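You operate a simulated robot arm through the tools that you are given. There is no shell and no other tool. Be economical: measure what you need, move in short steps, check, and stop when the job is done.

You are at the controls of a simulated robot arm. One attempt, no reset.

TASK
Put one of the green brushes from the top of the press bench on the shelf under the press bench. Then push the yellow drawer shut. Then put the purple-band cup in the sink. Then fetch the purple brush from the top of the test bench and set it on the shelf under the test bench. Then take the cylinder with blue foot and put it on the lower shelf of the parts trolley. Then put one of the orange brushes from the draining rack on the top shelf of the stock rack. Then put the blue card stand in the steel tray without grips. The order counts. Set down upright: cylinder with blue foot.

The check looks at the end state, three seconds after you hand in, the way a careful person would. Anything else that was tipped, shoved, dropped, spilled or broken makes it a failure.

THE ROBOT
A 7-joint arm with a fingered hand on a trunk, on a base that drives. Base frame: it is fixed to the floor where the robot stands at the start and does not move with it; the origin is under the middle of the robot, x ahead of it, y to its left, z up; the surface under the hand at the start is at about z = 0.8. Readings come in m, rad, newtons and seconds.
With the tool pointing down near the work surface it reaches from about 0.1 to 0.8 m from the robot's upright axis, wherever it stands. Its first joint turns from -2.496 to 2.496 rad. Places, roughly: blue card stand [1, -5.75, 0.25]; cylinder with blue foot [-2, -2.75, 0.75]; green brush (11x5x6 cm) [0.5, 0.3, 0.8]; lower shelf of the parts trolley [-2.2, -4.1, 0.3]; orange brush (11x5x6 cm) [0.7, -5.7, 0.9]; purple brush (11x5x6 cm) [0.5, -2.9, 0.8]; purple-band cup (5x5x5 cm) [0.5, -2.6, 0.8]; shelf under the press bench [0.8, -0.2, 0.3]; shelf under the test bench [0.8, -2.2, 0.3]; sink [0, -5.7, 0.7]; steel tray without grips (26x19x5 cm) [-2, -3.5, 0.9]; top shelf of the stock rack [-2.2, -2.4, 1.2]; yellow drawer [0.7, -0.8, 0.8]. Payload 3 kg.
Tool frame: the origin (TCP) lies between the finger pads and is the grasp point; the fingertips stand 0.026 m ahead of it; z points along the fingers, y is the line along which they close. The gripper opens to 0.148 m. The gripper's body begins 0.073 m behind the TCP. The gripper is a hand of 3 fingers: y runs from the thumb to the fingers, the wrist lies at [0, 0, -0.229] in the tool frame, and closing takes about 1.5 s.
Orientation is that of the tool frame in the base frame, as [roll, pitch, yaw] about the fixed x, y, z axes, in that order (R = Rz(yaw) Ry(pitch) Rx(roll)). With the fingers straight down and closing along the base's y, the tool's x points along the base's -x, its y along +y and its z along -z.

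THE INTERFACE
- The arm moves only by the tool nudge_tool. Its argument "series" is a list of rows, each a list of 3 entries, a list of its own where there are three numbers: the turn, a rotation vector about the base's x, y, z in rad, then the shift along the base's x, y, z in mm, then the finger opening in mm, from 0 to 148. In form: [[[rx, ry, rz], [x, y, z], claw], ...]. A call has 1 to 10 rows; each row shifts and turns the commanded pose from where the row before left it. Rows are played at 5 a second. More than 0.05 m and 0.15 rad between two rows, or a gripper value outside its range, and nothing of the call is played. Where a pose cannot be reached the arm comes as near as it can. A force on the tool above 40 N (or 10 N above the force at the start of the call, whichever is more), or a blocked arm, ends the call early, and 0.2 s more pass. The fingers move at their own pace (about 0.153 m/s each) and stop on an object; they squeeze with about 22 N. The grip force told is the motor's: it shows also when the fingers shut on nothing. Time passes only in rows, and 0.2 s behind the last, so rows that do not move let the fingers close. The reply holds the time, the measured pose of the TCP, the force on the tool along the base axes, the opening and the grip force, in the units named above and with some noise, with the torque about the TCP (base axes, N m) and any sound that the robot's microphone picked up.
- Cameras (640 x 400 px; columns grow to the right, rows downward): "scene" is now at [0.1408, -0.0267, 1.8771]; the picture's right is [-0.40, -0.92, -0.00], its down [-0.80, 0.35, -0.49] and it looks along [0.45, -0.19, -0.87] (base axes); focal length 269 px, centre (320, 200). "wrist" rides on the gripper at [0.068, -0.039, -0.09] in the tool frame; the picture's right is [0.50, 0.87, 0.00], its down [-0.65, 0.38, -0.65] and it looks along [-0.57, 0.33, 0.76] (tool axes); focal length 222 px, centre (320, 200). There is no depth. A picture from a camera that has moved, and an enlarged one, comes with that camera's place and axes in the base frame and with its lens.
- capture(camera): a new picture of that camera. No time passes.
- lift_body(by): slides the trunk up (or, below 0, down) by that many m; the arm and the scene camera ride with it, the base frame stays. It gives what a move gives, with no picture.
- base_move(legs): drives the robot by 1 to 6 legs, each [ahead, left, turn to the left] in m, m and rad, along the robot's own axes; the way and the turn of a leg run together, so that a leg with both is an arc; at most 1.5 m and 3.142 rad a leg. The arm and the cameras ride along, it lands a little off, and it stops where it bumps. It gives what a move gives.
- preshape(shape): the hand has 3 fingers and takes this shape, open, in about a second: jaw (thumb against the fingers, like two jaws); tri (thumb and two fingers); tip (a fingertip pinch); poke (one finger out to press); point (the index stretched); flat (the hand flat); cup (the hand cupped); fist (a fist). The gripper value then closes the fingers along that shape, each until it touches; the sizes above hold for jaw. It gives what a move gives, with no picture.
- head_to(pan, tilt): turns the head with the scene camera to pan (to the left, within 1.501 rad either way) and tilt (down, from -0.506 to 1.204), counted from straight ahead of the robot. It gives what a move gives.
- close_up(camera, box): a new picture of the part [left, top, right, bottom] of that camera's present view, enlarged. No time passes.
- sign_off(): hands the job in; it is judged then, once.

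Work in short steps. Places have to be worked out from the pictures, the camera data and where the tool is seen: move nearer, look again, correct. Check each grasp and each placing, and mend what went wrong. You have 196 turns and 174 pictures in all, those below and enlarged ones among them. Open the gripper and draw the arm clear of the work before you hand the job in, unless the task says otherwise.

The tools are called after "Call:" by a JSON object that holds its "op" and its "data". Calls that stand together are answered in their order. nudge_tool: Moves the arm, as the interface text tells. Its arguments: {"type":"object","properties":{"series":{"type":"array"}},"required":["series"]} The other tools are called the same way: lift_body (by) slides the trunk up or down; preshape (shape) gives the hand a shape; base_move (legs) drives the base; head_to (pan, tilt) turns the head that bears the scene camera; capture (camera) takes a picture; close_up (camera, box) takes an enlarged picture of a part of a camera's view; sign_off () hands the job in.

At the start:

```text
time: 0.0
eef_pos: [0.6813, -0.5957, 1.0167]
tcp_rot: [-3.141, 0.0, 3.141]
wrist_force: [-0.3, -0.2, -0.7]
torque: [0.03, -0.01, -0.03]
opening: 0.1478
gripper_force: 0.1
shape: jaw
trunk travel left (down, up): [-0.825, 0.065]
robot x, y, heading: [0.0014, 0.0016, 0.003]
head pan, tilt: [-0.408, 1.058]
```

scene: 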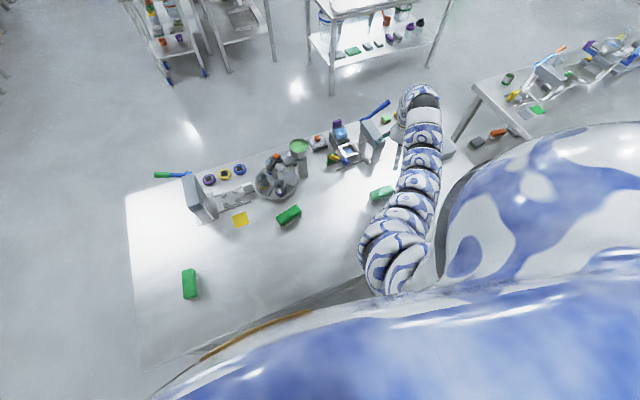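
wrist: 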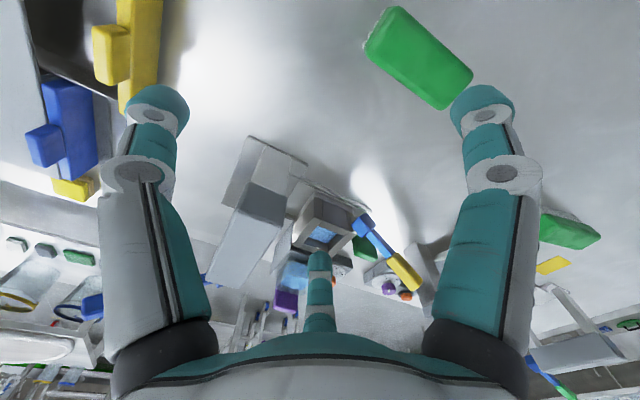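

I start by looking at the bench from straight ahead and to the sides before planning the first grasp.

Call:
{"op": "head_to", "data": {"pan": 0.3, "tilt": 0.9}}

Call:
{"op": "capture", "data": {"camera": "scene"}}

```text
time: 1.1
eef_pos: [0.679, -0.5957, 1.0153]
tcp_rot: [-3.141, 0.0, 3.141]
wrist_force: [-0.1, -0.8, 0.5]
torque: [-0.01, 0.01, 0.01]
opening: 0.1479
gripper_force: 0.1
shape: jaw
trunk travel left (down, up): [-0.825, 0.065]
robot x, y, heading: [-0.0007, 0.0019, 0.008]
head pan, tilt: [0.3, 0.901]
```

```text
171 pictures are left
camera scene: at [0.1523, 0.0218, 1.8882], right [0.29, -0.96, 0.0], down [-0.75, -0.23, -0.62], along [0.59, 0.18, -0.78], focal length 269 px, centre (320, 200)
```

scene: 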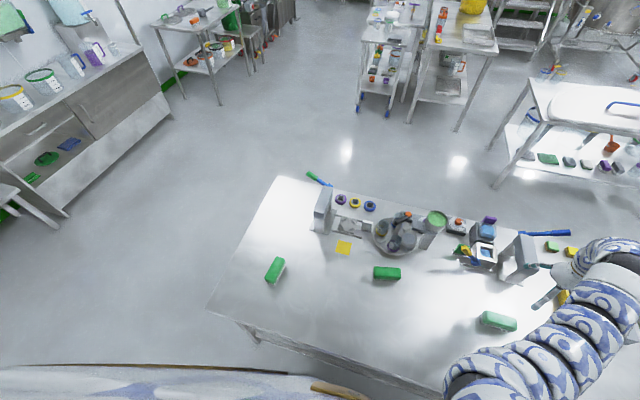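

The chosen green brush lies at about (0.546, 0.34), long axis roughly along x. I raise the hand and sweep toward it.

Call:
{"op": "nudge_tool", "data": {"series": [[[0, 0, 0], [-20, 0, 45], 148], [[0, 0, 0], [-20, 30, 40], 148], [[0, 0, 0], [-10, 48, 0], 148], [[0, 0, 0], [-10, 48, 0], 148], [[0, 0, 0], [-10, 48, 0], 148], [[0, 0, 0], [0, 49, 0], 148], [[0, 0, 0], [0, 49, 0], 148], [[0, 0, 0], [0, 49, 0], 148], [[0, 0, 0], [0, 49, 0], 148], [[0, 0, 0], [0, 49, 0], 148]]}}

Call:
{"op": "nudge_tool", "data": {"series": [[[0, 0, 0], [0, 49, 0], 148], [[0, 0, 0], [0, 49, 0], 148], [[0, 0, 0], [0, 49, 0], 148], [[0, 0, 0], [0, 49, 0], 148], [[0, 0, 0], [0, 49, 0], 148], [[0, 0, 0], [0, 49, 0], 148], [[0, 0, 0], [0, 49, 0], 148], [[0, -0.1, 0], [-10, 49, -10], 148], [[0, -0.1, 0], [-10, 49, -10], 148], [[0, -0.1, 0], [-10, 45, -20], 148]]}}

Call:
{"op": "capture", "data": {"camera": "wrist"}}

Call:
{"op": "capture", "data": {"camera": "scene"}}

```text
refused: row 2 steps farther than a row can; nothing moved
```

```text
refused: row 8 steps farther than a row can; nothing moved
```

```text
170 pictures are left
camera wrist: at [0.6129, -0.6349, 1.1066], right [-0.5, 0.87, 0.0], down [0.65, 0.38, 0.65], along [0.57, 0.33, -0.76], focal length 222 px, centre (320, 200)
```

wrist: 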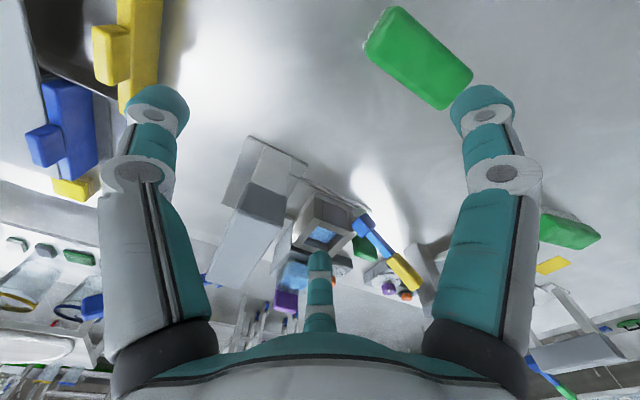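

```text
169 pictures are left
camera scene: at [0.1523, 0.0218, 1.8882], right [0.29, -0.96, 0.0], down [-0.75, -0.23, -0.62], along [0.59, 0.18, -0.78], focal length 269 px, centre (320, 200)
```

scene: 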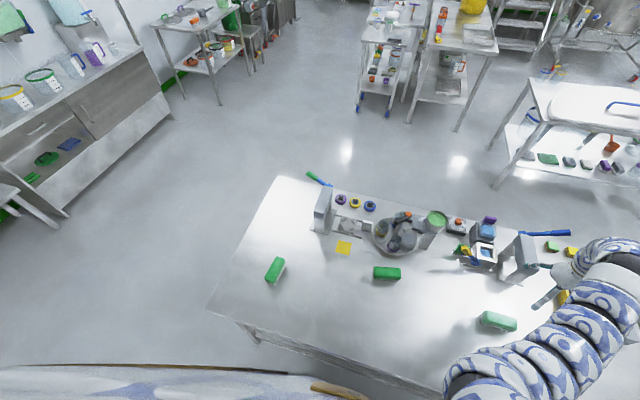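

The shift is limited in norm, so I use smaller rows for the same sweep.

Call:
{"op": "nudge_tool", "data": {"series": [[[0, 0, 0], [-15, 0, 45], 148], [[0, 0, 0], [-15, 20, 40], 148], [[0, 0, 0], [-10, 48, 0], 148], [[0, 0, 0], [-10, 48, 0], 148], [[0, 0, 0], [-10, 48, 0], 148], [[0, 0, 0], [0, 49, 0], 148], [[0, 0, 0], [0, 49, 0], 148], [[0, 0, 0], [0, 49, 0], 148], [[0, 0, 0], [0, 49, 0], 148], [[0, 0, 0], [0, 49, 0], 148]]}}

Call:
{"op": "nudge_tool", "data": {"series": [[[0, 0, 0], [-10, 48, 0], 148], [[0, 0, 0], [-10, 48, 0], 148], [[0, 0, 0], [-10, 48, 0], 148], [[0, 0, 0], [-10, 48, 0], 148], [[0, 0, 0], [-10, 48, 0], 148], [[0, 0, 0], [-10, 48, 0], 148], [[0, 0, 0], [0, 49, 0], 148], [[0, -0.1, 0], [0, 48, -10], 148], [[0, -0.1, 0], [0, 48, -10], 148], [[0, -0.1, 0], [0, 40, -20], 148]]}}

Call:
{"op": "capture", "data": {"camera": "wrist"}}

Call:
{"op": "capture", "data": {"camera": "scene"}}

```text
time: 3.3
eef_pos: [0.6193, -0.1859, 1.1012]
tcp_rot: [-3.141, 0.001, 3.141]
wrist_force: [0.6, -0.1, -0.5]
torque: [-0.04, -0.02, 0.01]
opening: 0.148
gripper_force: 0.1
shape: jaw
trunk travel left (down, up): [-0.825, 0.065]
robot x, y, heading: [0.0026, 0.0008, -0.002]
head pan, tilt: [0.3, 0.901]
```

```text
time: 5.5
eef_pos: [0.5589, 0.2859, 1.061]
tcp_rot: [-3.141, 0.303, -3.142]
wrist_force: [0.0, 1.1, -0.9]
torque: [-0.01, -0.01, -0.01]
opening: 0.148
gripper_force: 0.0
shape: jaw
trunk travel left (down, up): [-0.825, 0.065]
robot x, y, heading: [0.0011, -0.0013, -0.002]
head pan, tilt: [0.3, 0.901]
```

```text
168 pictures are left
camera wrist: at [0.4678, 0.247, 1.1272], right [-0.48, 0.87, -0.15], down [0.43, 0.38, 0.82], along [0.77, 0.33, -0.55], focal length 222 px, centre (320, 200)
```

wrist: 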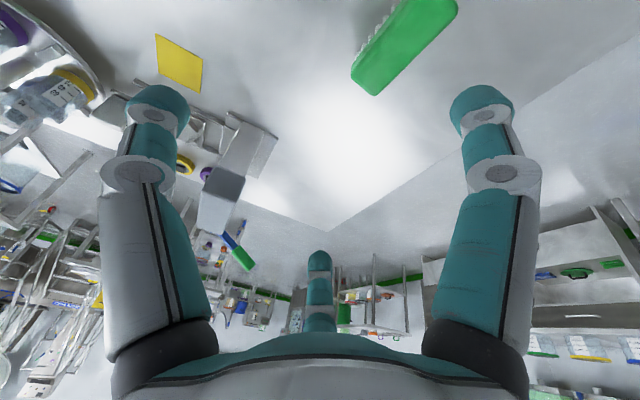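

```text
167 pictures are left
camera scene: at [0.1516, 0.0229, 1.8883], right [0.3, -0.96, 0.0], down [-0.75, -0.23, -0.62], along [0.59, 0.18, -0.78], focal length 269 px, centre (320, 200)
```

scene: 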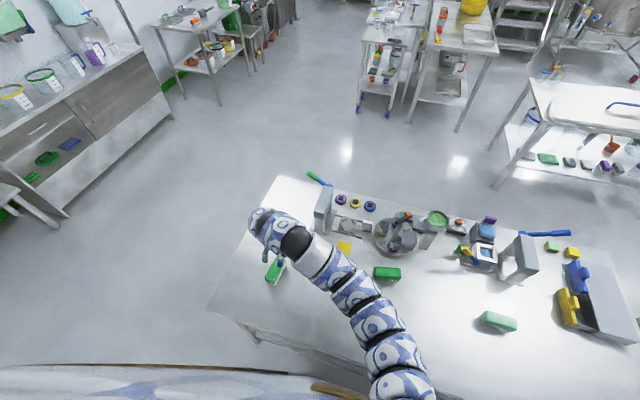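

Brush confirmed near (0.545, 0.34), aligned with x. I tilt further and descend over it.

Call:
{"op": "nudge_tool", "data": {"series": [[[0, -0.1, 0], [0, 25, -40], 148], [[0, -0.1, 0], [-5, 25, -40], 148], [[0, -0.1, 0], [-8, 4, -45], 148], [[0, 0, 0], [0, 0, -30], 148], [[0, 0, 0], [0, 0, 0], 148]]}}

Call:
{"op": "capture", "data": {"camera": "wrist"}}

Call:
{"op": "close_up", "data": {"camera": "scene", "box": [200, 200, 360, 300]}}

```text
time: 6.7
eef_pos: [0.5476, 0.3408, 0.9061]
tcp_rot: [3.141, 0.602, -3.141]
wrist_force: [0.4, -0.5, 0.2]
torque: [0.0, -0.03, -0.01]
opening: 0.1477
gripper_force: 0.0
shape: jaw
trunk travel left (down, up): [-0.825, 0.065]
robot x, y, heading: [-0.0006, -0.0003, -0.002]
head pan, tilt: [0.3, 0.901]
```

```text
166 pictures are left
camera wrist: at [0.4408, 0.3016, 0.9428], right [-0.41, 0.87, -0.28], down [0.17, 0.38, 0.91], along [0.89, 0.33, -0.3], focal length 222 px, centre (320, 200)
```

wrist: 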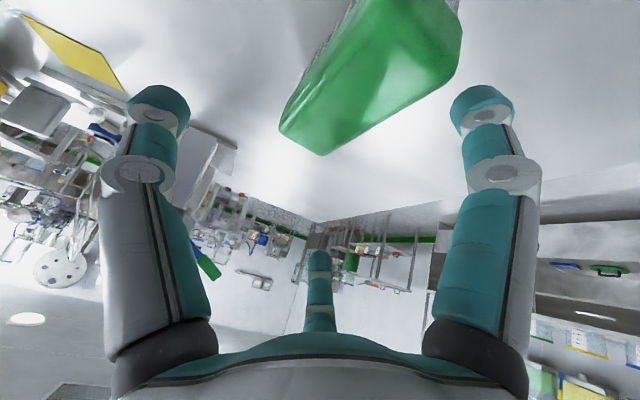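

```text
4.00 times, centred on (280, 250) of scene
camera zoom: at [0.152, 0.022, 1.8883], right [0.3, -0.96, 0.0], down [-0.75, -0.23, -0.62], along [0.59, 0.18, -0.78], focal length 1077 px, centre (480, 0)
```

zoom: 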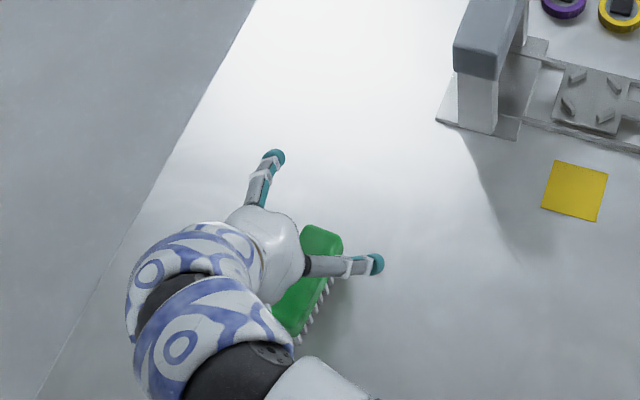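

The brush sits between the fingers. Descend to z≈0.83 and close.

Call:
{"op": "nudge_tool", "data": {"series": [[[0, 0, 0], [0, 0, -40], 148], [[0, 0, 0], [0, 0, -36], 148], [[0, 0, 0], [0, 0, 0], 148]]}}

Call:
{"op": "nudge_tool", "data": {"series": [[[0, 0, 0], [0, 0, 0], 20], [[0, 0, 0], [0, 0, 0], 20], [[0, 0, 0], [0, 0, 0], 20], [[0, 0, 0], [0, 0, 0], 20], [[0, 0, 0], [0, 0, 0], 20], [[0, 0, 0], [0, 0, 0], 20], [[0, 0, 0], [0, 0, 0], 20], [[0, 0, 0], [0, 0, 0], 20]]}}

Call:
{"op": "nudge_tool", "data": {"series": [[[0, 0, 0], [0, 0, 30], 20], [[0, 0, 0], [0, 0, 40], 20], [[0, 0, 0], [0, 0, 40], 20], [[0, 0, 0], [0, 0, 40], 20]]}}

Call:
{"op": "capture", "data": {"camera": "wrist"}}

```text
time: 7.2
eef_pos: [0.5506, 0.3483, 0.861]
tcp_rot: [3.125, 0.613, 3.135]
wrist_force: [-6.7, -4.3, 30.2]
torque: [0.97, 1.75, 0.45]
opening: 0.1475
gripper_force: 0.0
shape: jaw
trunk travel left (down, up): [-0.825, 0.065]
robot x, y, heading: [0.0048, -0.0006, 0.004]
head pan, tilt: [0.3, 0.901]
stopped in row 2: the force on the tool passed its limit at 56 N (the readings are from after the stop); the commanded pose is now the measured one
```

```text
time: 9.0
eef_pos: [0.5512, 0.345, 0.8585]
tcp_rot: [3.132, 0.607, 3.136]
wrist_force: [-0.2, -0.1, -1.4]
torque: [-0.01, -0.03, -0.01]
opening: 0.0477
gripper_force: 22.2
shape: jaw
trunk travel left (down, up): [-0.825, 0.065]
robot x, y, heading: [0.0007, 0.0013, -0.002]
head pan, tilt: [0.3, 0.901]
```

```text
time: 10.0
eef_pos: [0.551, 0.345, 1.0097]
tcp_rot: [3.13, 0.608, 3.137]
wrist_force: [-0.2, -0.4, -1.1]
torque: [0.01, 0.0, 0.02]
opening: 0.0469
gripper_force: 21.7
shape: jaw
trunk travel left (down, up): [-0.825, 0.065]
robot x, y, heading: [0.0023, 0.0026, 0.005]
head pan, tilt: [0.3, 0.901]
```

```text
164 pictures are left
camera wrist: at [0.4444, 0.3056, 1.045], right [-0.41, 0.87, -0.28], down [0.16, 0.37, 0.91], along [0.9, 0.33, -0.29], focal length 222 px, centre (320, 200)
```

wrist: 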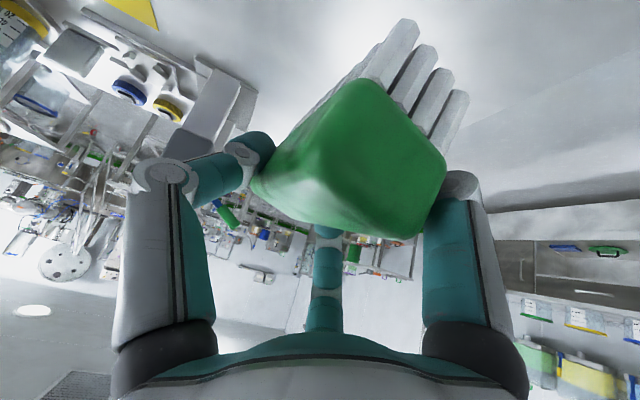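

Grasp is good (47 mm opening, 22 N). I back away from the bench to look at the shelf beneath.

Call:
{"op": "base_move", "data": {"legs": [[-0.6, 0, 0]]}}

Call:
{"op": "head_to", "data": {"pan": 0.0, "tilt": 0.75}}

Call:
{"op": "lift_body", "data": {"by": -0.4}}

Call:
{"op": "capture", "data": {"camera": "scene"}}

Call:
{"op": "capture", "data": {"camera": "wrist"}}

```text
time: 13.4
eef_pos: [-0.0465, 0.3452, 1.0094]
tcp_rot: [3.13, 0.61, 3.138]
wrist_force: [0.2, 0.4, -1.3]
torque: [-0.03, -0.01, 0.01]
opening: 0.0469
gripper_force: 22.4
shape: jaw
trunk travel left (down, up): [-0.825, 0.065]
robot x, y, heading: [-0.5968, -0.0007, 0.006]
head pan, tilt: [0.3, 0.901]
```

```text
time: 14.2
eef_pos: [-0.047, 0.3459, 1.0088]
tcp_rot: [3.131, 0.608, 3.137]
wrist_force: [-0.5, 0.5, -0.9]
torque: [0.0, -0.01, 0.04]
opening: 0.0471
gripper_force: 22.3
shape: jaw
trunk travel left (down, up): [-0.825, 0.065]
robot x, y, heading: [-0.5951, 0.0002, 0.004]
head pan, tilt: [0.0, 0.75]
```

```text
time: 18.0
eef_pos: [-0.0478, 0.3467, 0.6087]
tcp_rot: [3.13, 0.606, 3.137]
wrist_force: [0.4, -0.4, -1.3]
torque: [-0.01, -0.04, -0.06]
opening: 0.047
gripper_force: 21.9
shape: jaw
trunk travel left (down, up): [-0.425, 0.465]
robot x, y, heading: [-0.5954, -0.0076, 0.005]
head pan, tilt: [0.0, 0.75]
```

```text
163 pictures are left
camera scene: at [-0.4337, -0.0005, 1.5002], right [0.0, -1.0, 0.0], down [-0.68, 0.0, -0.73], along [0.73, 0.0, -0.68], focal length 269 px, centre (320, 200)
```

scene: 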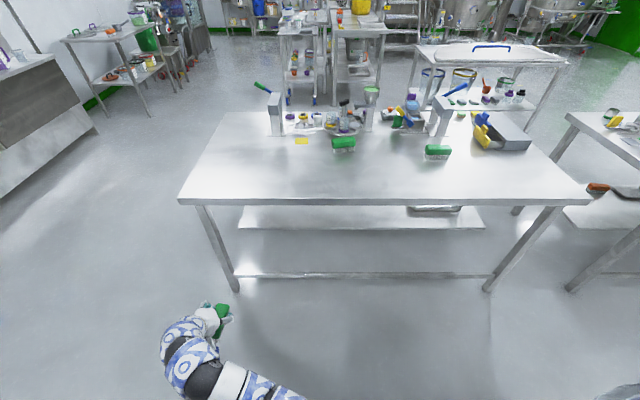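

```text
162 pictures are left
camera wrist: at [-0.1531, 0.3058, 0.6443], right [-0.41, 0.87, -0.28], down [0.16, 0.37, 0.91], along [0.9, 0.33, -0.29], focal length 222 px, centre (320, 200)
```

wrist: 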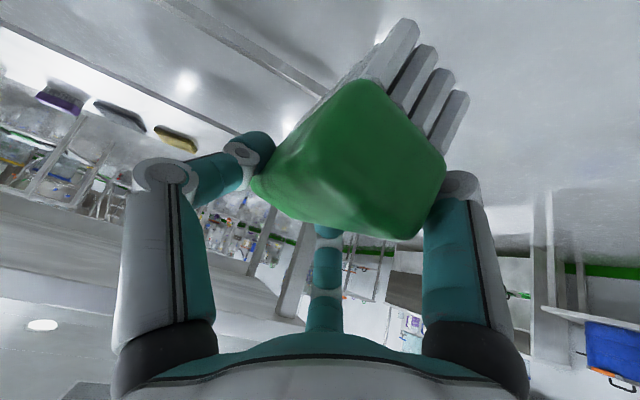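

The shelf's front edge looks to be at x≈0.61, z≈0.3, y from +0.47 to −0.97. I lower further for a better look under the bench.

Call:
{"op": "lift_body", "data": {"by": -0.3}}

Call:
{"op": "head_to", "data": {"pan": -0.1, "tilt": 0.4}}

Call:
{"op": "capture", "data": {"camera": "scene"}}

Call:
{"op": "capture", "data": {"camera": "wrist"}}

```text
time: 21.0
eef_pos: [-0.0468, 0.3454, 0.309]
tcp_rot: [3.13, 0.608, 3.138]
wrist_force: [-0.1, 0.3, -1.0]
torque: [0.01, -0.02, -0.01]
opening: 0.047
gripper_force: 21.7
shape: jaw
trunk travel left (down, up): [-0.125, 0.765]
robot x, y, heading: [-0.5949, -0.0016, 0.004]
head pan, tilt: [0.0, 0.75]
```

```text
time: 21.8
eef_pos: [-0.0464, 0.3461, 0.3087]
tcp_rot: [3.131, 0.608, 3.139]
wrist_force: [-0.4, -0.6, -1.4]
torque: [-0.01, -0.02, 0.02]
opening: 0.0472
gripper_force: 22.6
shape: jaw
trunk travel left (down, up): [-0.125, 0.765]
robot x, y, heading: [-0.5994, 0.0002, -0.001]
head pan, tilt: [-0.099, 0.4]
```

```text
161 pictures are left
camera scene: at [-0.4244, -0.0097, 1.2312], right [-0.1, -1.0, 0.0], down [-0.39, 0.04, -0.92], along [0.92, -0.09, -0.39], focal length 269 px, centre (320, 200)
```

scene: 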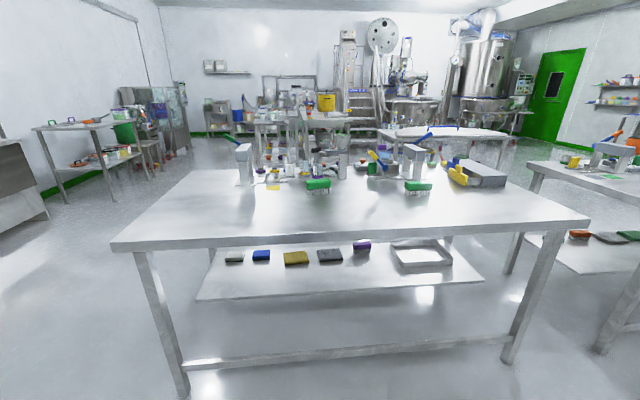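

```text
160 pictures are left
camera wrist: at [-0.1531, 0.3058, 0.3444], right [-0.41, 0.87, -0.28], down [0.16, 0.37, 0.91], along [0.9, 0.33, -0.29], focal length 222 px, centre (320, 200)
```

wrist: 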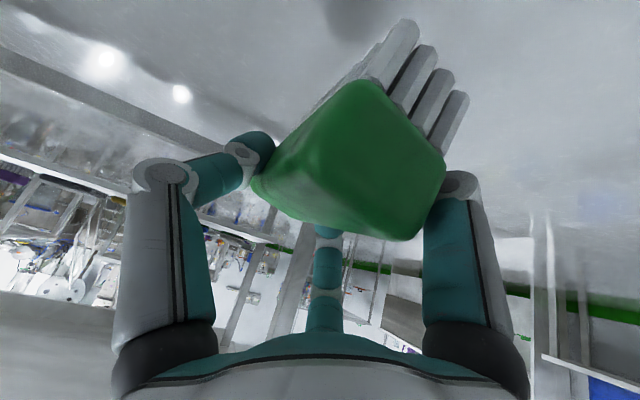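

Shelf plane confirmed: z≈0.30, front edge x≈0.62, with items at x≈0.89; the front strip is free. I check the arm's own height and shape before going under the bench.

Call:
{"op": "head_to", "data": {"pan": 0.5, "tilt": 1.1}}

Call:
{"op": "capture", "data": {"camera": "scene"}}

```text
time: 22.9
eef_pos: [-0.0459, 0.3451, 0.3084]
tcp_rot: [3.131, 0.607, 3.137]
wrist_force: [0.5, 1.2, -0.9]
torque: [0.01, -0.01, 0.02]
opening: 0.047
gripper_force: 22.0
shape: jaw
trunk travel left (down, up): [-0.125, 0.765]
robot x, y, heading: [-0.5986, -0.0024, -0.001]
head pan, tilt: [0.499, 1.1]
```

```text
159 pictures are left
camera scene: at [-0.4612, 0.0296, 1.1744], right [0.48, -0.88, 0.0], down [-0.78, -0.43, -0.45], along [0.4, 0.22, -0.89], focal length 269 px, centre (320, 200)
```

scene: 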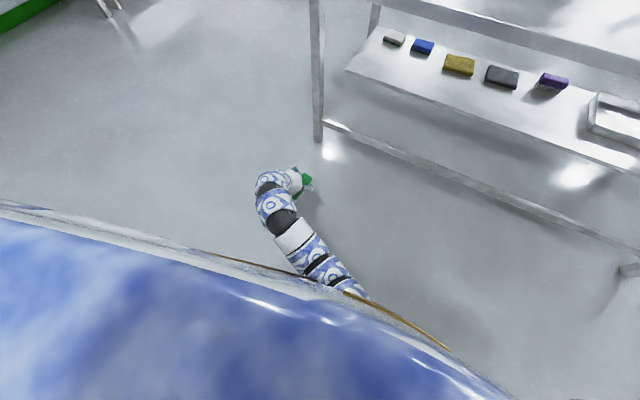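

I centre the arm (TCP to y≈0.08) and raise to z≈0.45 before driving forward under the bench.

Call:
{"op": "nudge_tool", "data": {"series": [[[0, 0, 0], [10, -30, 35], 20], [[0, 0, 0], [10, -30, 35], 20], [[0, 0, 0], [10, -30, 35], 20], [[0, 0, 0], [10, -30, 35], 20], [[0, 0, 0], [20, -40, 0], 20], [[0, 0, 0], [20, -40, 0], 20], [[0, 0, 0], [20, -35, 0], 20], [[0, 0, 0], [20, -30, 0], 20]]}}

Call:
{"op": "head_to", "data": {"pan": 0.0, "tilt": 0.9}}

Call:
{"op": "capture", "data": {"camera": "scene"}}

```text
time: 24.7
eef_pos: [0.0734, 0.0802, 0.4495]
tcp_rot: [3.13, 0.608, 3.14]
wrist_force: [0.4, 0.4, -0.4]
torque: [-0.01, -0.01, 0.02]
opening: 0.0464
gripper_force: 22.3
shape: jaw
trunk travel left (down, up): [-0.125, 0.765]
robot x, y, heading: [-0.5924, -0.0021, 0.008]
head pan, tilt: [0.499, 1.1]
```

```text
time: 25.6
eef_pos: [0.075, 0.0811, 0.449]
tcp_rot: [3.13, 0.606, 3.137]
wrist_force: [-0.1, -0.4, -1.4]
torque: [0.01, 0.0, -0.03]
opening: 0.0467
gripper_force: 21.9
shape: jaw
trunk travel left (down, up): [-0.125, 0.765]
robot x, y, heading: [-0.5967, -0.0032, 0.006]
head pan, tilt: [0.0, 0.901]
```

```text
158 pictures are left
camera scene: at [-0.4411, -0.0006, 1.1882], right [0.0, -1.0, 0.0], down [-0.78, 0.0, -0.62], along [0.62, 0.0, -0.78], focal length 269 px, centre (320, 200)
```

scene: 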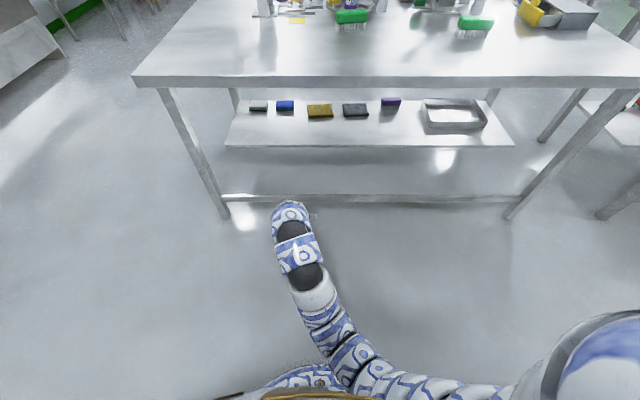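

Bench underside is ≈0.757; wrist at ≈0.64. I extend and lower slightly for clearance, then drive ahead partway and check.

Call:
{"op": "nudge_tool", "data": {"series": [[[0, 0, 0], [25, 0, -15], 20], [[0, 0, 0], [25, 0, -15], 20], [[0, 0, 0], [25, 0, -10], 20]]}}

Call:
{"op": "base_move", "data": {"legs": [[0.35, 0, 0]]}}

Call:
{"op": "capture", "data": {"camera": "scene"}}

```text
time: 26.4
eef_pos: [0.1497, 0.0813, 0.4082]
tcp_rot: [3.129, 0.607, 3.139]
wrist_force: [-0.5, 0.7, -1.2]
torque: [-0.01, -0.02, 0.02]
opening: 0.0467
gripper_force: 21.7
shape: jaw
trunk travel left (down, up): [-0.125, 0.765]
robot x, y, heading: [-0.5926, -0.0002, 0.005]
head pan, tilt: [0.0, 0.901]
```

```text
time: 28.7
eef_pos: [0.4999, 0.0824, 0.4087]
tcp_rot: [3.132, 0.606, 3.139]
wrist_force: [-0.5, 0.5, -1.6]
torque: [0.03, 0.0, 0.02]
opening: 0.0464
gripper_force: 22.1
shape: jaw
trunk travel left (down, up): [-0.125, 0.765]
robot x, y, heading: [-0.2445, -0.0024, 0.001]
head pan, tilt: [0.0, 0.901]
```

```text
157 pictures are left
camera scene: at [-0.0894, 0.0002, 1.1882], right [0.0, -1.0, 0.0], down [-0.78, 0.0, -0.62], along [0.62, 0.0, -0.78], focal length 269 px, centre (320, 200)
```

scene: 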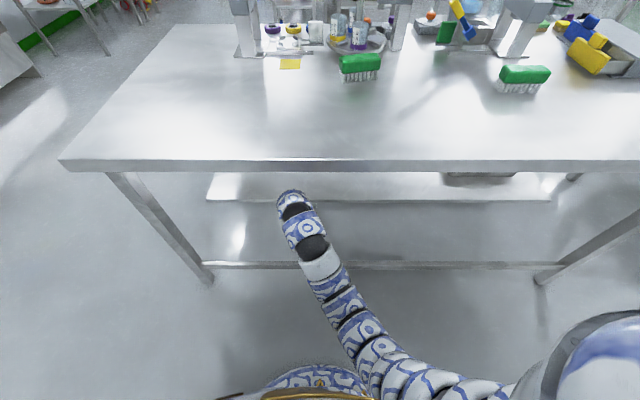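

The wrist is below the bench edge. I drive a further 0.2 m in two steps, checking for contact.

Call:
{"op": "nudge_tool", "data": {"series": [[[0, 0, 0], [0, 0, -15], 20]]}}

Call:
{"op": "base_move", "data": {"legs": [[0.1, 0, 0]]}}

Call:
{"op": "capture", "data": {"camera": "scene"}}

Call:
{"op": "capture", "data": {"camera": "wrist"}}

```text
time: 29.1
eef_pos: [0.5, 0.0803, 0.3951]
tcp_rot: [3.131, 0.607, 3.139]
wrist_force: [0.2, -0.5, -1.4]
torque: [-0.05, -0.01, 0.01]
opening: 0.0463
gripper_force: 22.2
shape: jaw
trunk travel left (down, up): [-0.125, 0.765]
robot x, y, heading: [-0.2436, -0.0003, 0.004]
head pan, tilt: [0.0, 0.901]
```

```text
time: 30.3
eef_pos: [0.6001, 0.0821, 0.3941]
tcp_rot: [3.131, 0.608, 3.137]
wrist_force: [0.3, -0.7, -0.6]
torque: [0.05, 0.01, 0.03]
opening: 0.0464
gripper_force: 22.6
shape: jaw
trunk travel left (down, up): [-0.125, 0.765]
robot x, y, heading: [-0.145, -0.0003, 0.001]
head pan, tilt: [0.0, 0.901]
```

```text
156 pictures are left
camera scene: at [0.0106, 0.0003, 1.1882], right [0.0, -1.0, 0.0], down [-0.78, 0.0, -0.62], along [0.62, 0.0, -0.78], focal length 269 px, centre (320, 200)
```

scene: 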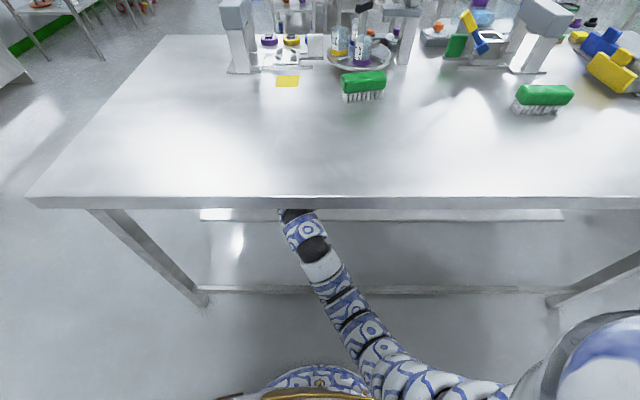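

```text
155 pictures are left
camera wrist: at [0.4932, 0.0418, 0.4297], right [-0.41, 0.87, -0.28], down [0.16, 0.37, 0.91], along [0.9, 0.33, -0.29], focal length 222 px, centre (320, 200)
```

wrist: 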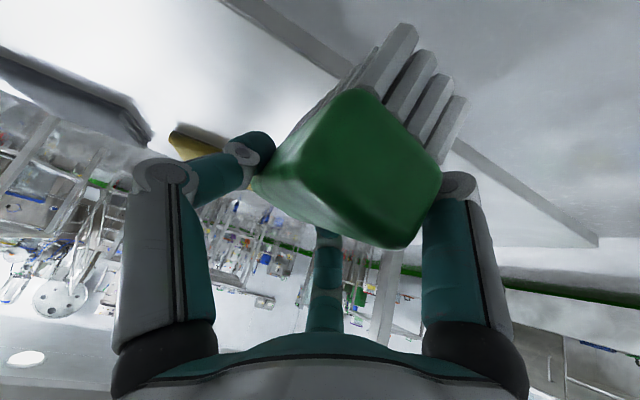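

Clear so far; drive 0.11 m further.

Call:
{"op": "base_move", "data": {"legs": [[0.11, 0, 0]]}}

Call:
{"op": "capture", "data": {"camera": "scene"}}

Call:
{"op": "capture", "data": {"camera": "wrist"}}

```text
time: 31.5
eef_pos: [0.7105, 0.0825, 0.3939]
tcp_rot: [3.13, 0.607, 3.138]
wrist_force: [-0.5, 0.6, -0.3]
torque: [0.02, -0.01, 0.02]
opening: 0.0467
gripper_force: 22.1
shape: jaw
trunk travel left (down, up): [-0.125, 0.765]
robot x, y, heading: [-0.0357, -0.0027, 0.002]
head pan, tilt: [0.0, 0.901]
```

```text
154 pictures are left
camera scene: at [0.1211, 0.0005, 1.1882], right [0.0, -1.0, 0.0], down [-0.78, 0.0, -0.62], along [0.62, 0.0, -0.78], focal length 269 px, centre (320, 200)
```

scene: 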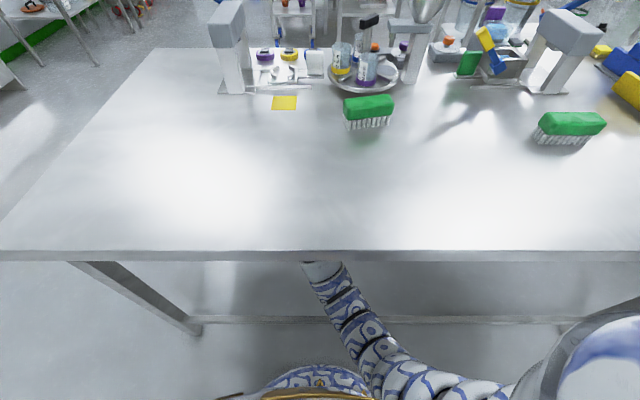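

```text
153 pictures are left
camera wrist: at [0.6037, 0.0421, 0.4296], right [-0.41, 0.87, -0.28], down [0.16, 0.37, 0.91], along [0.9, 0.33, -0.29], focal length 222 px, centre (320, 200)
```

wrist: 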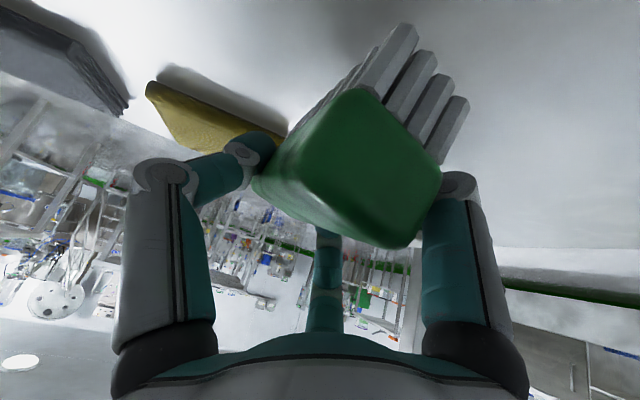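

The spot is free with about 6 cm ahead to the yellow sponge. Lower to the shelf gently.

Call:
{"op": "nudge_tool", "data": {"series": [[[0, 0, 0], [0, 0, -15], 20], [[0, 0, 0], [0, 0, -12], 20], [[0, 0, 0], [0, 0, -5], 20], [[0, 0, 0], [0, 0, -4], 20], [[0, 0, 0], [0, 0, 0], 20]]}}

Call:
{"op": "capture", "data": {"camera": "wrist"}}

```text
time: 32.7
eef_pos: [0.7107, 0.082, 0.3585]
tcp_rot: [3.132, 0.609, 3.138]
wrist_force: [0.4, -0.2, 2.3]
torque: [-0.06, -0.07, -0.02]
opening: 0.0465
gripper_force: 22.1
shape: jaw
trunk travel left (down, up): [-0.125, 0.765]
robot x, y, heading: [-0.033, -0.0018, -0.002]
head pan, tilt: [0.0, 0.901]
```

```text
152 pictures are left
camera wrist: at [0.6037, 0.0419, 0.3938], right [-0.41, 0.87, -0.28], down [0.16, 0.37, 0.91], along [0.9, 0.33, -0.29], focal length 222 px, centre (320, 200)
```

wrist: 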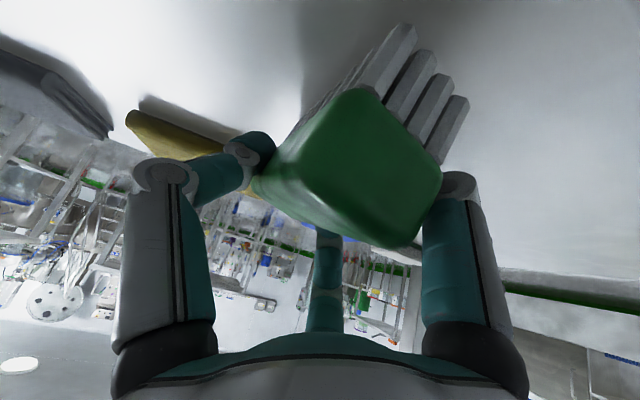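

Contact with the shelf felt (~3 N). Open and withdraw along the tool axis.

Call:
{"op": "nudge_tool", "data": {"series": [[[0, 0, 0], [0, 0, 0], 110], [[0, 0, 0], [0, 0, 0], 110], [[0, 0, 0], [0, 0, 0], 110], [[0, 0, 0], [-6, 0, 8], 110], [[0, 0, 0], [-14, 0, 20], 110], [[0, 0, 0], [-14, 0, 20], 110], [[0, 0, 0], [0, 0, 20], 110]]}}

Call:
{"op": "capture", "data": {"camera": "wrist"}}

```text
time: 34.3
eef_pos: [0.6764, 0.0835, 0.4261]
tcp_rot: [3.131, 0.608, 3.138]
wrist_force: [-0.3, -0.3, 0.1]
torque: [0.02, -0.03, -0.01]
opening: 0.1097
gripper_force: 0.1
shape: jaw
trunk travel left (down, up): [-0.125, 0.765]
robot x, y, heading: [-0.0296, 0.0028, 0.006]
head pan, tilt: [0.0, 0.901]
```

```text
151 pictures are left
camera wrist: at [0.5694, 0.043, 0.4617], right [-0.41, 0.87, -0.28], down [0.16, 0.37, 0.91], along [0.9, 0.33, -0.3], focal length 222 px, centre (320, 200)
```

wrist: 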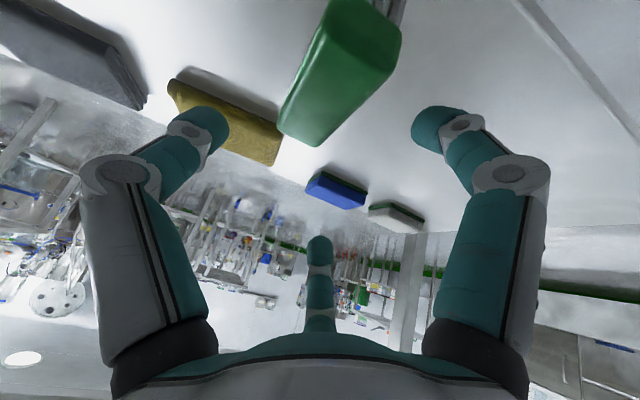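

Brush stands on the shelf, released. Back out, then raise the trunk and look at the drawer.

Call:
{"op": "base_move", "data": {"legs": [[-0.55, 0, 0]]}}

Call:
{"op": "capture", "data": {"camera": "scene"}}

Call:
{"op": "lift_body", "data": {"by": 0.7}}

Call:
{"op": "head_to", "data": {"pan": -0.6, "tilt": 0.7}}

Call:
{"op": "capture", "data": {"camera": "scene"}}

```text
time: 37.4
eef_pos: [0.1244, 0.0818, 0.4271]
tcp_rot: [3.13, 0.607, 3.14]
wrist_force: [0.2, 0.8, -0.7]
torque: [0.0, 0.04, 0.03]
opening: 0.1097
gripper_force: 0.1
shape: jaw
trunk travel left (down, up): [-0.125, 0.765]
robot x, y, heading: [-0.5877, 0.0008, 0.005]
head pan, tilt: [0.0, 0.901]
```

```text
150 pictures are left
camera scene: at [-0.4306, -0.0009, 1.1882], right [0.0, -1.0, 0.0], down [-0.78, 0.0, -0.62], along [0.62, 0.0, -0.78], focal length 269 px, centre (320, 200)
```

scene: 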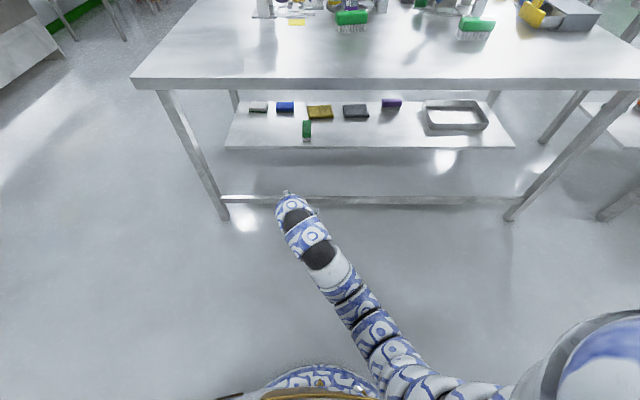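

```text
refused: 0.7 is not a number from -0.4 to 0.4
```

```text
time: 38.4
eef_pos: [0.1245, 0.0827, 0.4258]
tcp_rot: [3.132, 0.608, 3.14]
wrist_force: [0.6, -0.1, 0.5]
torque: [0.02, 0.0, 0.0]
opening: 0.1095
gripper_force: 0.1
shape: jaw
trunk travel left (down, up): [-0.125, 0.765]
robot x, y, heading: [-0.5843, -0.0004, -0.0]
head pan, tilt: [-0.6, 0.7]
```

```text
149 pictures are left
camera scene: at [-0.4358, -0.0488, 1.2044], right [-0.56, -0.83, 0.0], down [-0.53, 0.36, -0.76], along [0.63, -0.43, -0.64], focal length 269 px, centre (320, 200)
```

scene: 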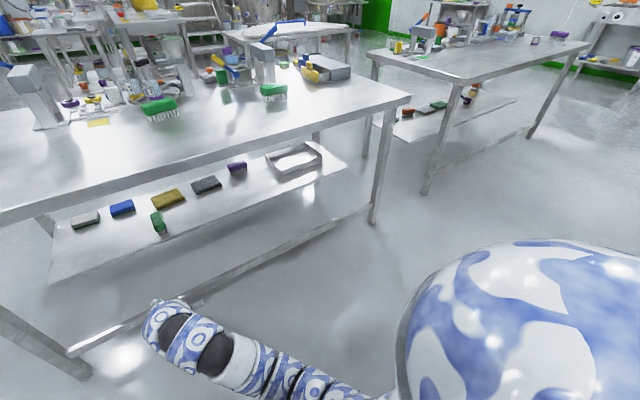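

Green brush is safely on the shelf. Raise the trunk and shift right toward the drawer unit.

Call:
{"op": "lift_body", "data": {"by": 0.4}}

Call:
{"op": "lift_body", "data": {"by": 0.3}}

Call:
{"op": "base_move", "data": {"legs": [[0, -0.65, 0]]}}

Call:
{"op": "head_to", "data": {"pan": 0.0, "tilt": 0.7}}

Call:
{"op": "capture", "data": {"camera": "scene"}}

```text
time: 42.3
eef_pos: [0.1245, 0.0824, 0.827]
tcp_rot: [3.13, 0.607, 3.14]
wrist_force: [0.4, 0.5, 0.4]
torque: [0.03, -0.01, -0.03]
opening: 0.11
gripper_force: 0.1
shape: jaw
trunk travel left (down, up): [-0.525, 0.365]
robot x, y, heading: [-0.5867, 0.0, -0.0]
head pan, tilt: [-0.6, 0.7]
```

```text
time: 45.3
eef_pos: [0.1253, 0.0822, 1.1266]
tcp_rot: [3.131, 0.606, 3.141]
wrist_force: [0.5, -0.7, -0.2]
torque: [0.03, 0.01, 0.01]
opening: 0.1098
gripper_force: 0.1
shape: jaw
trunk travel left (down, up): [-0.825, 0.065]
robot x, y, heading: [-0.5872, -0.0007, 0.002]
head pan, tilt: [-0.6, 0.7]
```

```text
time: 48.9
eef_pos: [0.1292, -0.5698, 1.1266]
tcp_rot: [3.13, 0.607, -3.14]
wrist_force: [0.3, -0.2, 0.1]
torque: [0.05, 0.01, 0.0]
opening: 0.1098
gripper_force: 0.1
shape: jaw
trunk travel left (down, up): [-0.825, 0.065]
robot x, y, heading: [-0.5824, -0.6549, 0.001]
head pan, tilt: [-0.6, 0.7]
```

```text
time: 49.9
eef_pos: [0.1285, -0.5699, 1.1264]
tcp_rot: [3.13, 0.606, 3.14]
wrist_force: [-0.2, -0.4, 0.2]
torque: [-0.02, -0.01, -0.02]
opening: 0.1098
gripper_force: 0.1
shape: jaw
trunk travel left (down, up): [-0.825, 0.065]
robot x, y, heading: [-0.5781, -0.6532, 0.006]
head pan, tilt: [0.0, 0.7]
```

```text
148 pictures are left
camera scene: at [-0.418, -0.6534, 1.9044], right [0.0, -1.0, 0.0], down [-0.64, 0.0, -0.76], along [0.76, 0.0, -0.64], focal length 269 px, centre (320, 200)
```

scene: 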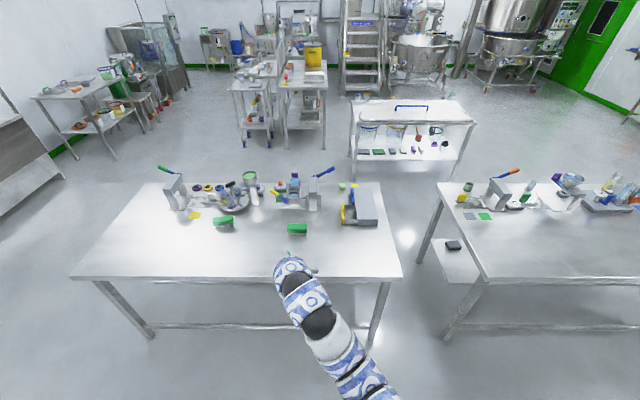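

Call:
{"op": "close_up", "data": {"camera": "scene", "box": [270, 160, 430, 260]}}

```text
4.00 times, centred on (350, 210) of scene
camera zoom: at [-0.418, -0.6534, 1.9044], right [0.0, -1.0, 0.0], down [-0.64, 0.0, -0.76], along [0.76, 0.0, -0.64], focal length 1077 px, centre (200, 160)
```

zoom: 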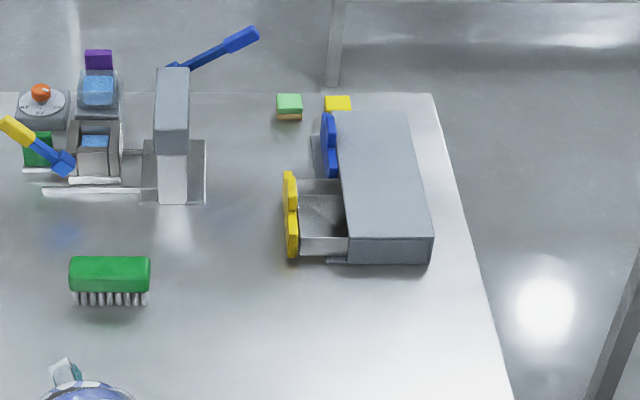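

The yellow drawer opens toward +y; its front is at about x 0.67–0.78, y −0.79, with travel ≈7 cm to close. I drive to the bench and bring the hand, pointing down, to the left of it.

Call:
{"op": "base_move", "data": {"legs": [[0.56, 0, 0]]}}

Call:
{"op": "nudge_tool", "data": {"series": [[[0, 0.12, 0], [-5, -10, 0], 0], [[0, 0.12, 0], [-5, -10, 0], 0], [[0, 0.12, 0], [0, -10, 0], 0], [[0, 0.12, 0], [0, -10, 0], 0], [[0, 0.12, 0], [0, -10, -20], 0], [[0, 0, 0], [0, -10, -30], 0], [[0, 0, 0], [0, -10, -30], 0], [[0, 0, 0], [0, -10, -30], 0]]}}

Call:
{"op": "head_to", "data": {"pan": -0.2, "tilt": 0.9}}

Call:
{"op": "capture", "data": {"camera": "scene"}}

Call:
{"op": "capture", "data": {"camera": "wrist"}}

```text
time: 53.1
eef_pos: [0.6903, -0.5677, 1.1251]
tcp_rot: [3.13, 0.608, -3.141]
wrist_force: [1.3, -0.4, -0.2]
torque: [-0.01, 0.01, 0.0]
opening: 0.1097
gripper_force: 0.0
shape: jaw
trunk travel left (down, up): [-0.825, 0.065]
robot x, y, heading: [-0.0228, -0.6506, 0.005]
head pan, tilt: [0.0, 0.7]
```

```text
time: 54.9
eef_pos: [0.6861, -0.6376, 1.0161]
tcp_rot: [3.119, 0.054, -3.129]
wrist_force: [-0.3, 0.4, 0.7]
torque: [-0.02, 0.02, 0.0]
opening: 0.0
gripper_force: 21.8
shape: jaw
out of reach, approached as far as the arm can: row 1
trunk travel left (down, up): [-0.825, 0.065]
robot x, y, heading: [-0.0196, -0.6489, 0.006]
head pan, tilt: [0.0, 0.7]
```

```text
time: 55.6
eef_pos: [0.6876, -0.6385, 1.0152]
tcp_rot: [3.121, 0.053, -3.13]
wrist_force: [-0.2, -0.3, 0.2]
torque: [-0.02, 0.0, 0.01]
opening: 0.0002
gripper_force: 22.0
shape: jaw
trunk travel left (down, up): [-0.825, 0.065]
robot x, y, heading: [-0.0213, -0.6519, 0.001]
head pan, tilt: [-0.201, 0.901]
```

```text
146 pictures are left
camera scene: at [0.1342, -0.6657, 1.8883], right [-0.19, -0.98, 0.0], down [-0.77, 0.15, -0.62], along [0.61, -0.12, -0.78], focal length 269 px, centre (320, 200)
```

scene: 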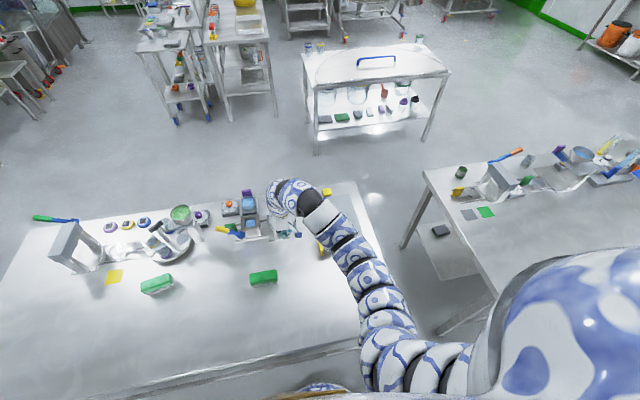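

```text
145 pictures are left
camera wrist: at [0.6149, -0.6797, 1.1022], right [-0.51, 0.86, -0.01], down [0.61, 0.37, 0.7], along [0.6, 0.35, -0.72], focal length 222 px, centre (320, 200)
```

wrist: 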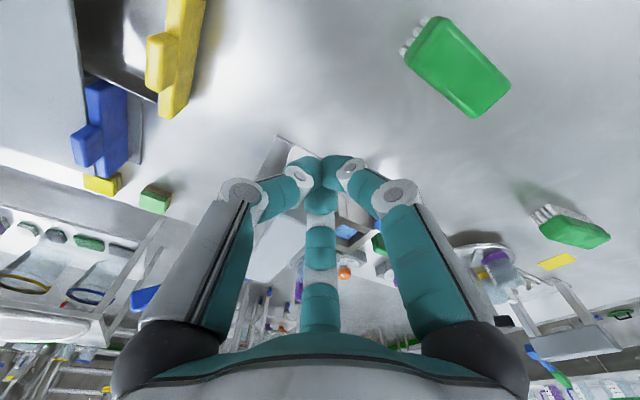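

Plate spans x≈0.67–0.82 at y≈−0.785. I lower the closed fingers at (0.725, −0.685), clear of the press column, then push in −y.

Call:
{"op": "nudge_tool", "data": {"series": [[[0, 0.05, 0], [15, -25, -20], 0], [[0, 0, 0], [15, -22, -30], 0], [[0, 0, 0], [8, 0, -40], 0], [[0, 0, 0], [0, 0, -40], 0], [[0, 0, 0], [0, 0, -45], 0], [[0, 0, 0], [0, 0, 0], 0]]}}

Call:
{"op": "capture", "data": {"camera": "wrist"}}

Call:
{"op": "close_up", "data": {"camera": "scene", "box": [220, 160, 400, 272]}}

```text
time: 57.0
eef_pos: [0.7232, -0.6833, 0.8406]
tcp_rot: [3.121, 0.005, -3.129]
wrist_force: [0.2, 0.4, 0.2]
torque: [-0.02, 0.02, 0.04]
opening: 0.0
gripper_force: 22.3
shape: jaw
trunk travel left (down, up): [-0.825, 0.065]
robot x, y, heading: [-0.0205, -0.6525, 0.006]
head pan, tilt: [-0.201, 0.901]
```

```text
144 pictures are left
camera wrist: at [0.6558, -0.7262, 0.9291], right [-0.51, 0.86, 0.02], down [0.65, 0.37, 0.66], along [0.57, 0.35, -0.75], focal length 222 px, centre (320, 200)
```

wrist: 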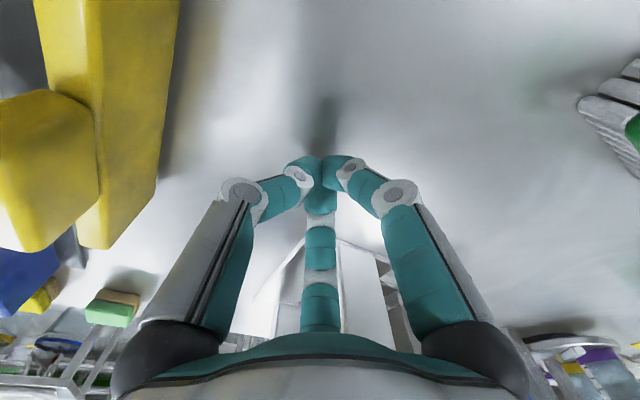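

```text
3.56 times, centred on (310, 216) of scene
camera zoom: at [0.1336, -0.6659, 1.8883], right [-0.19, -0.98, 0.0], down [-0.77, 0.15, -0.62], along [0.61, -0.12, -0.78], focal length 958 px, centre (356, 143)
```

zoom: 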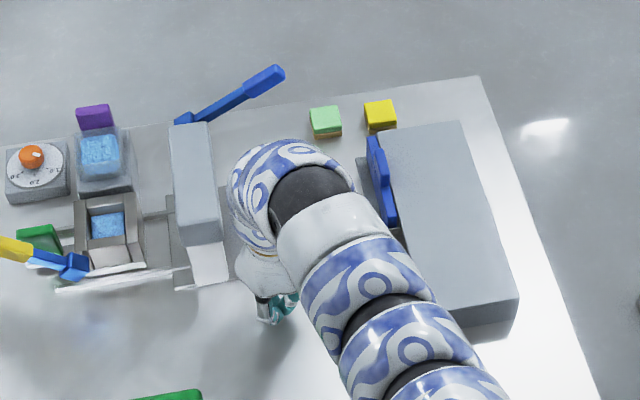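

Positioned beside the drawer. Push in −y slowly, watching the force.

Call:
{"op": "nudge_tool", "data": {"series": [[[0, 0, 0], [5, -20, 0], 0], [[0, 0, 0], [5, -20, 0], 0], [[0, 0, 0], [0, -15, 0], 0], [[0, 0, 0], [0, -15, 0], 0], [[0, 0, 0], [0, -12, 0], 0], [[0, 0, 0], [0, -12, 0], 0], [[0, 0, 0], [0, -12, 0], 0]]}}

Call:
{"op": "capture", "data": {"camera": "wrist"}}

```text
time: 58.6
eef_pos: [0.7346, -0.7928, 0.84]
tcp_rot: [3.121, 0.006, -3.13]
wrist_force: [-0.5, -0.2, 0.2]
torque: [0.02, 0.01, 0.0]
opening: 0.0001
gripper_force: 21.9
shape: jaw
trunk travel left (down, up): [-0.825, 0.065]
robot x, y, heading: [-0.0189, -0.6528, 0.005]
head pan, tilt: [-0.201, 0.901]
```

```text
142 pictures are left
camera wrist: at [0.6663, -0.8333, 0.9301], right [-0.51, 0.86, 0.02], down [0.65, 0.37, 0.66], along [0.57, 0.35, -0.75], focal length 222 px, centre (320, 200)
```

wrist: 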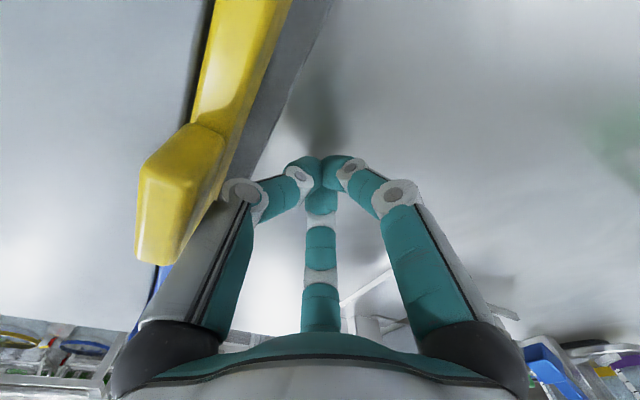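

The knuckle has pushed the drawer most of the way; a dark gap remains. Continue gently until the force rises.

Call:
{"op": "nudge_tool", "data": {"series": [[[0, 0, 0], [0, -6, 0], 0], [[0, 0, 0], [0, -6, 0], 0], [[0, 0, 0], [0, -6, 0], 0], [[0, 0, 0], [0, 0, 0], 0]]}}

Call:
{"op": "capture", "data": {"camera": "wrist"}}

```text
time: 59.4
eef_pos: [0.7341, -0.794, 0.8417]
tcp_rot: [3.106, 0.005, -3.118]
wrist_force: [-1.0, 12.4, 0.9]
torque: [-0.66, -0.02, -0.04]
opening: 0.0
gripper_force: 21.5
shape: jaw
trunk travel left (down, up): [-0.825, 0.065]
robot x, y, heading: [-0.0173, -0.6466, 0.005]
head pan, tilt: [-0.201, 0.901]
stopped in row 3: the force on the tool passed its limit at 44 N (the readings are from after the stop); the commanded pose is now the measured one
```

```text
141 pictures are left
camera wrist: at [0.6669, -0.8377, 0.9302], right [-0.52, 0.85, 0.03], down [0.64, 0.37, 0.67], along [0.56, 0.37, -0.74], focal length 222 px, centre (320, 200)
```

wrist: 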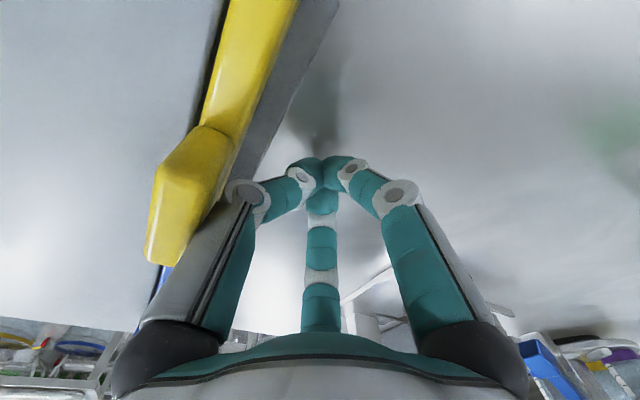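

A hard stop at 44 N indicates the drawer is shut. I withdraw and check from above.

Call:
{"op": "nudge_tool", "data": {"series": [[[0, 0, 0], [0, 20, 0], 0], [[0, 0, 0], [-5, 40, 0], 0], [[0, 0, 0], [-5, 40, 20], 0], [[0, 0, 0], [0, 0, 48], 0], [[0, 0, 0], [0, 0, 48], 0], [[0, 0, 0], [0, 0, 48], 0], [[0, 0, 0], [0, 48, 0], 0], [[0, 0, 0], [0, 48, 0], 0], [[0, 0, 0], [0, 48, 0], 0], [[0, 0, 0], [0, 48, 0], 0]]}}

Call:
{"op": "close_up", "data": {"camera": "scene", "box": [220, 160, 400, 272]}}

```text
time: 61.6
eef_pos: [0.7242, -0.5038, 1.0056]
tcp_rot: [3.112, 0.008, -3.123]
wrist_force: [-1.0, -0.3, -0.2]
torque: [-0.03, -0.02, 0.02]
opening: 0.0
gripper_force: 22.0
shape: jaw
trunk travel left (down, up): [-0.825, 0.065]
robot x, y, heading: [-0.017, -0.6485, 0.011]
head pan, tilt: [-0.201, 0.901]
```

```text
3.56 times, centred on (310, 216) of scene
camera zoom: at [0.134, -0.6635, 1.8882], right [-0.19, -0.98, 0.0], down [-0.77, 0.15, -0.62], along [0.61, -0.12, -0.78], focal length 958 px, centre (356, 143)
```

zoom: 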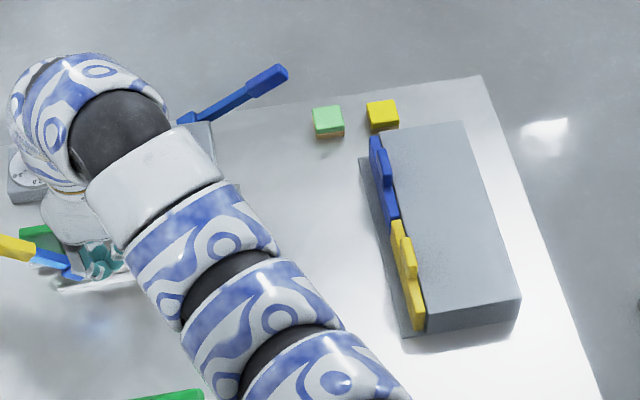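

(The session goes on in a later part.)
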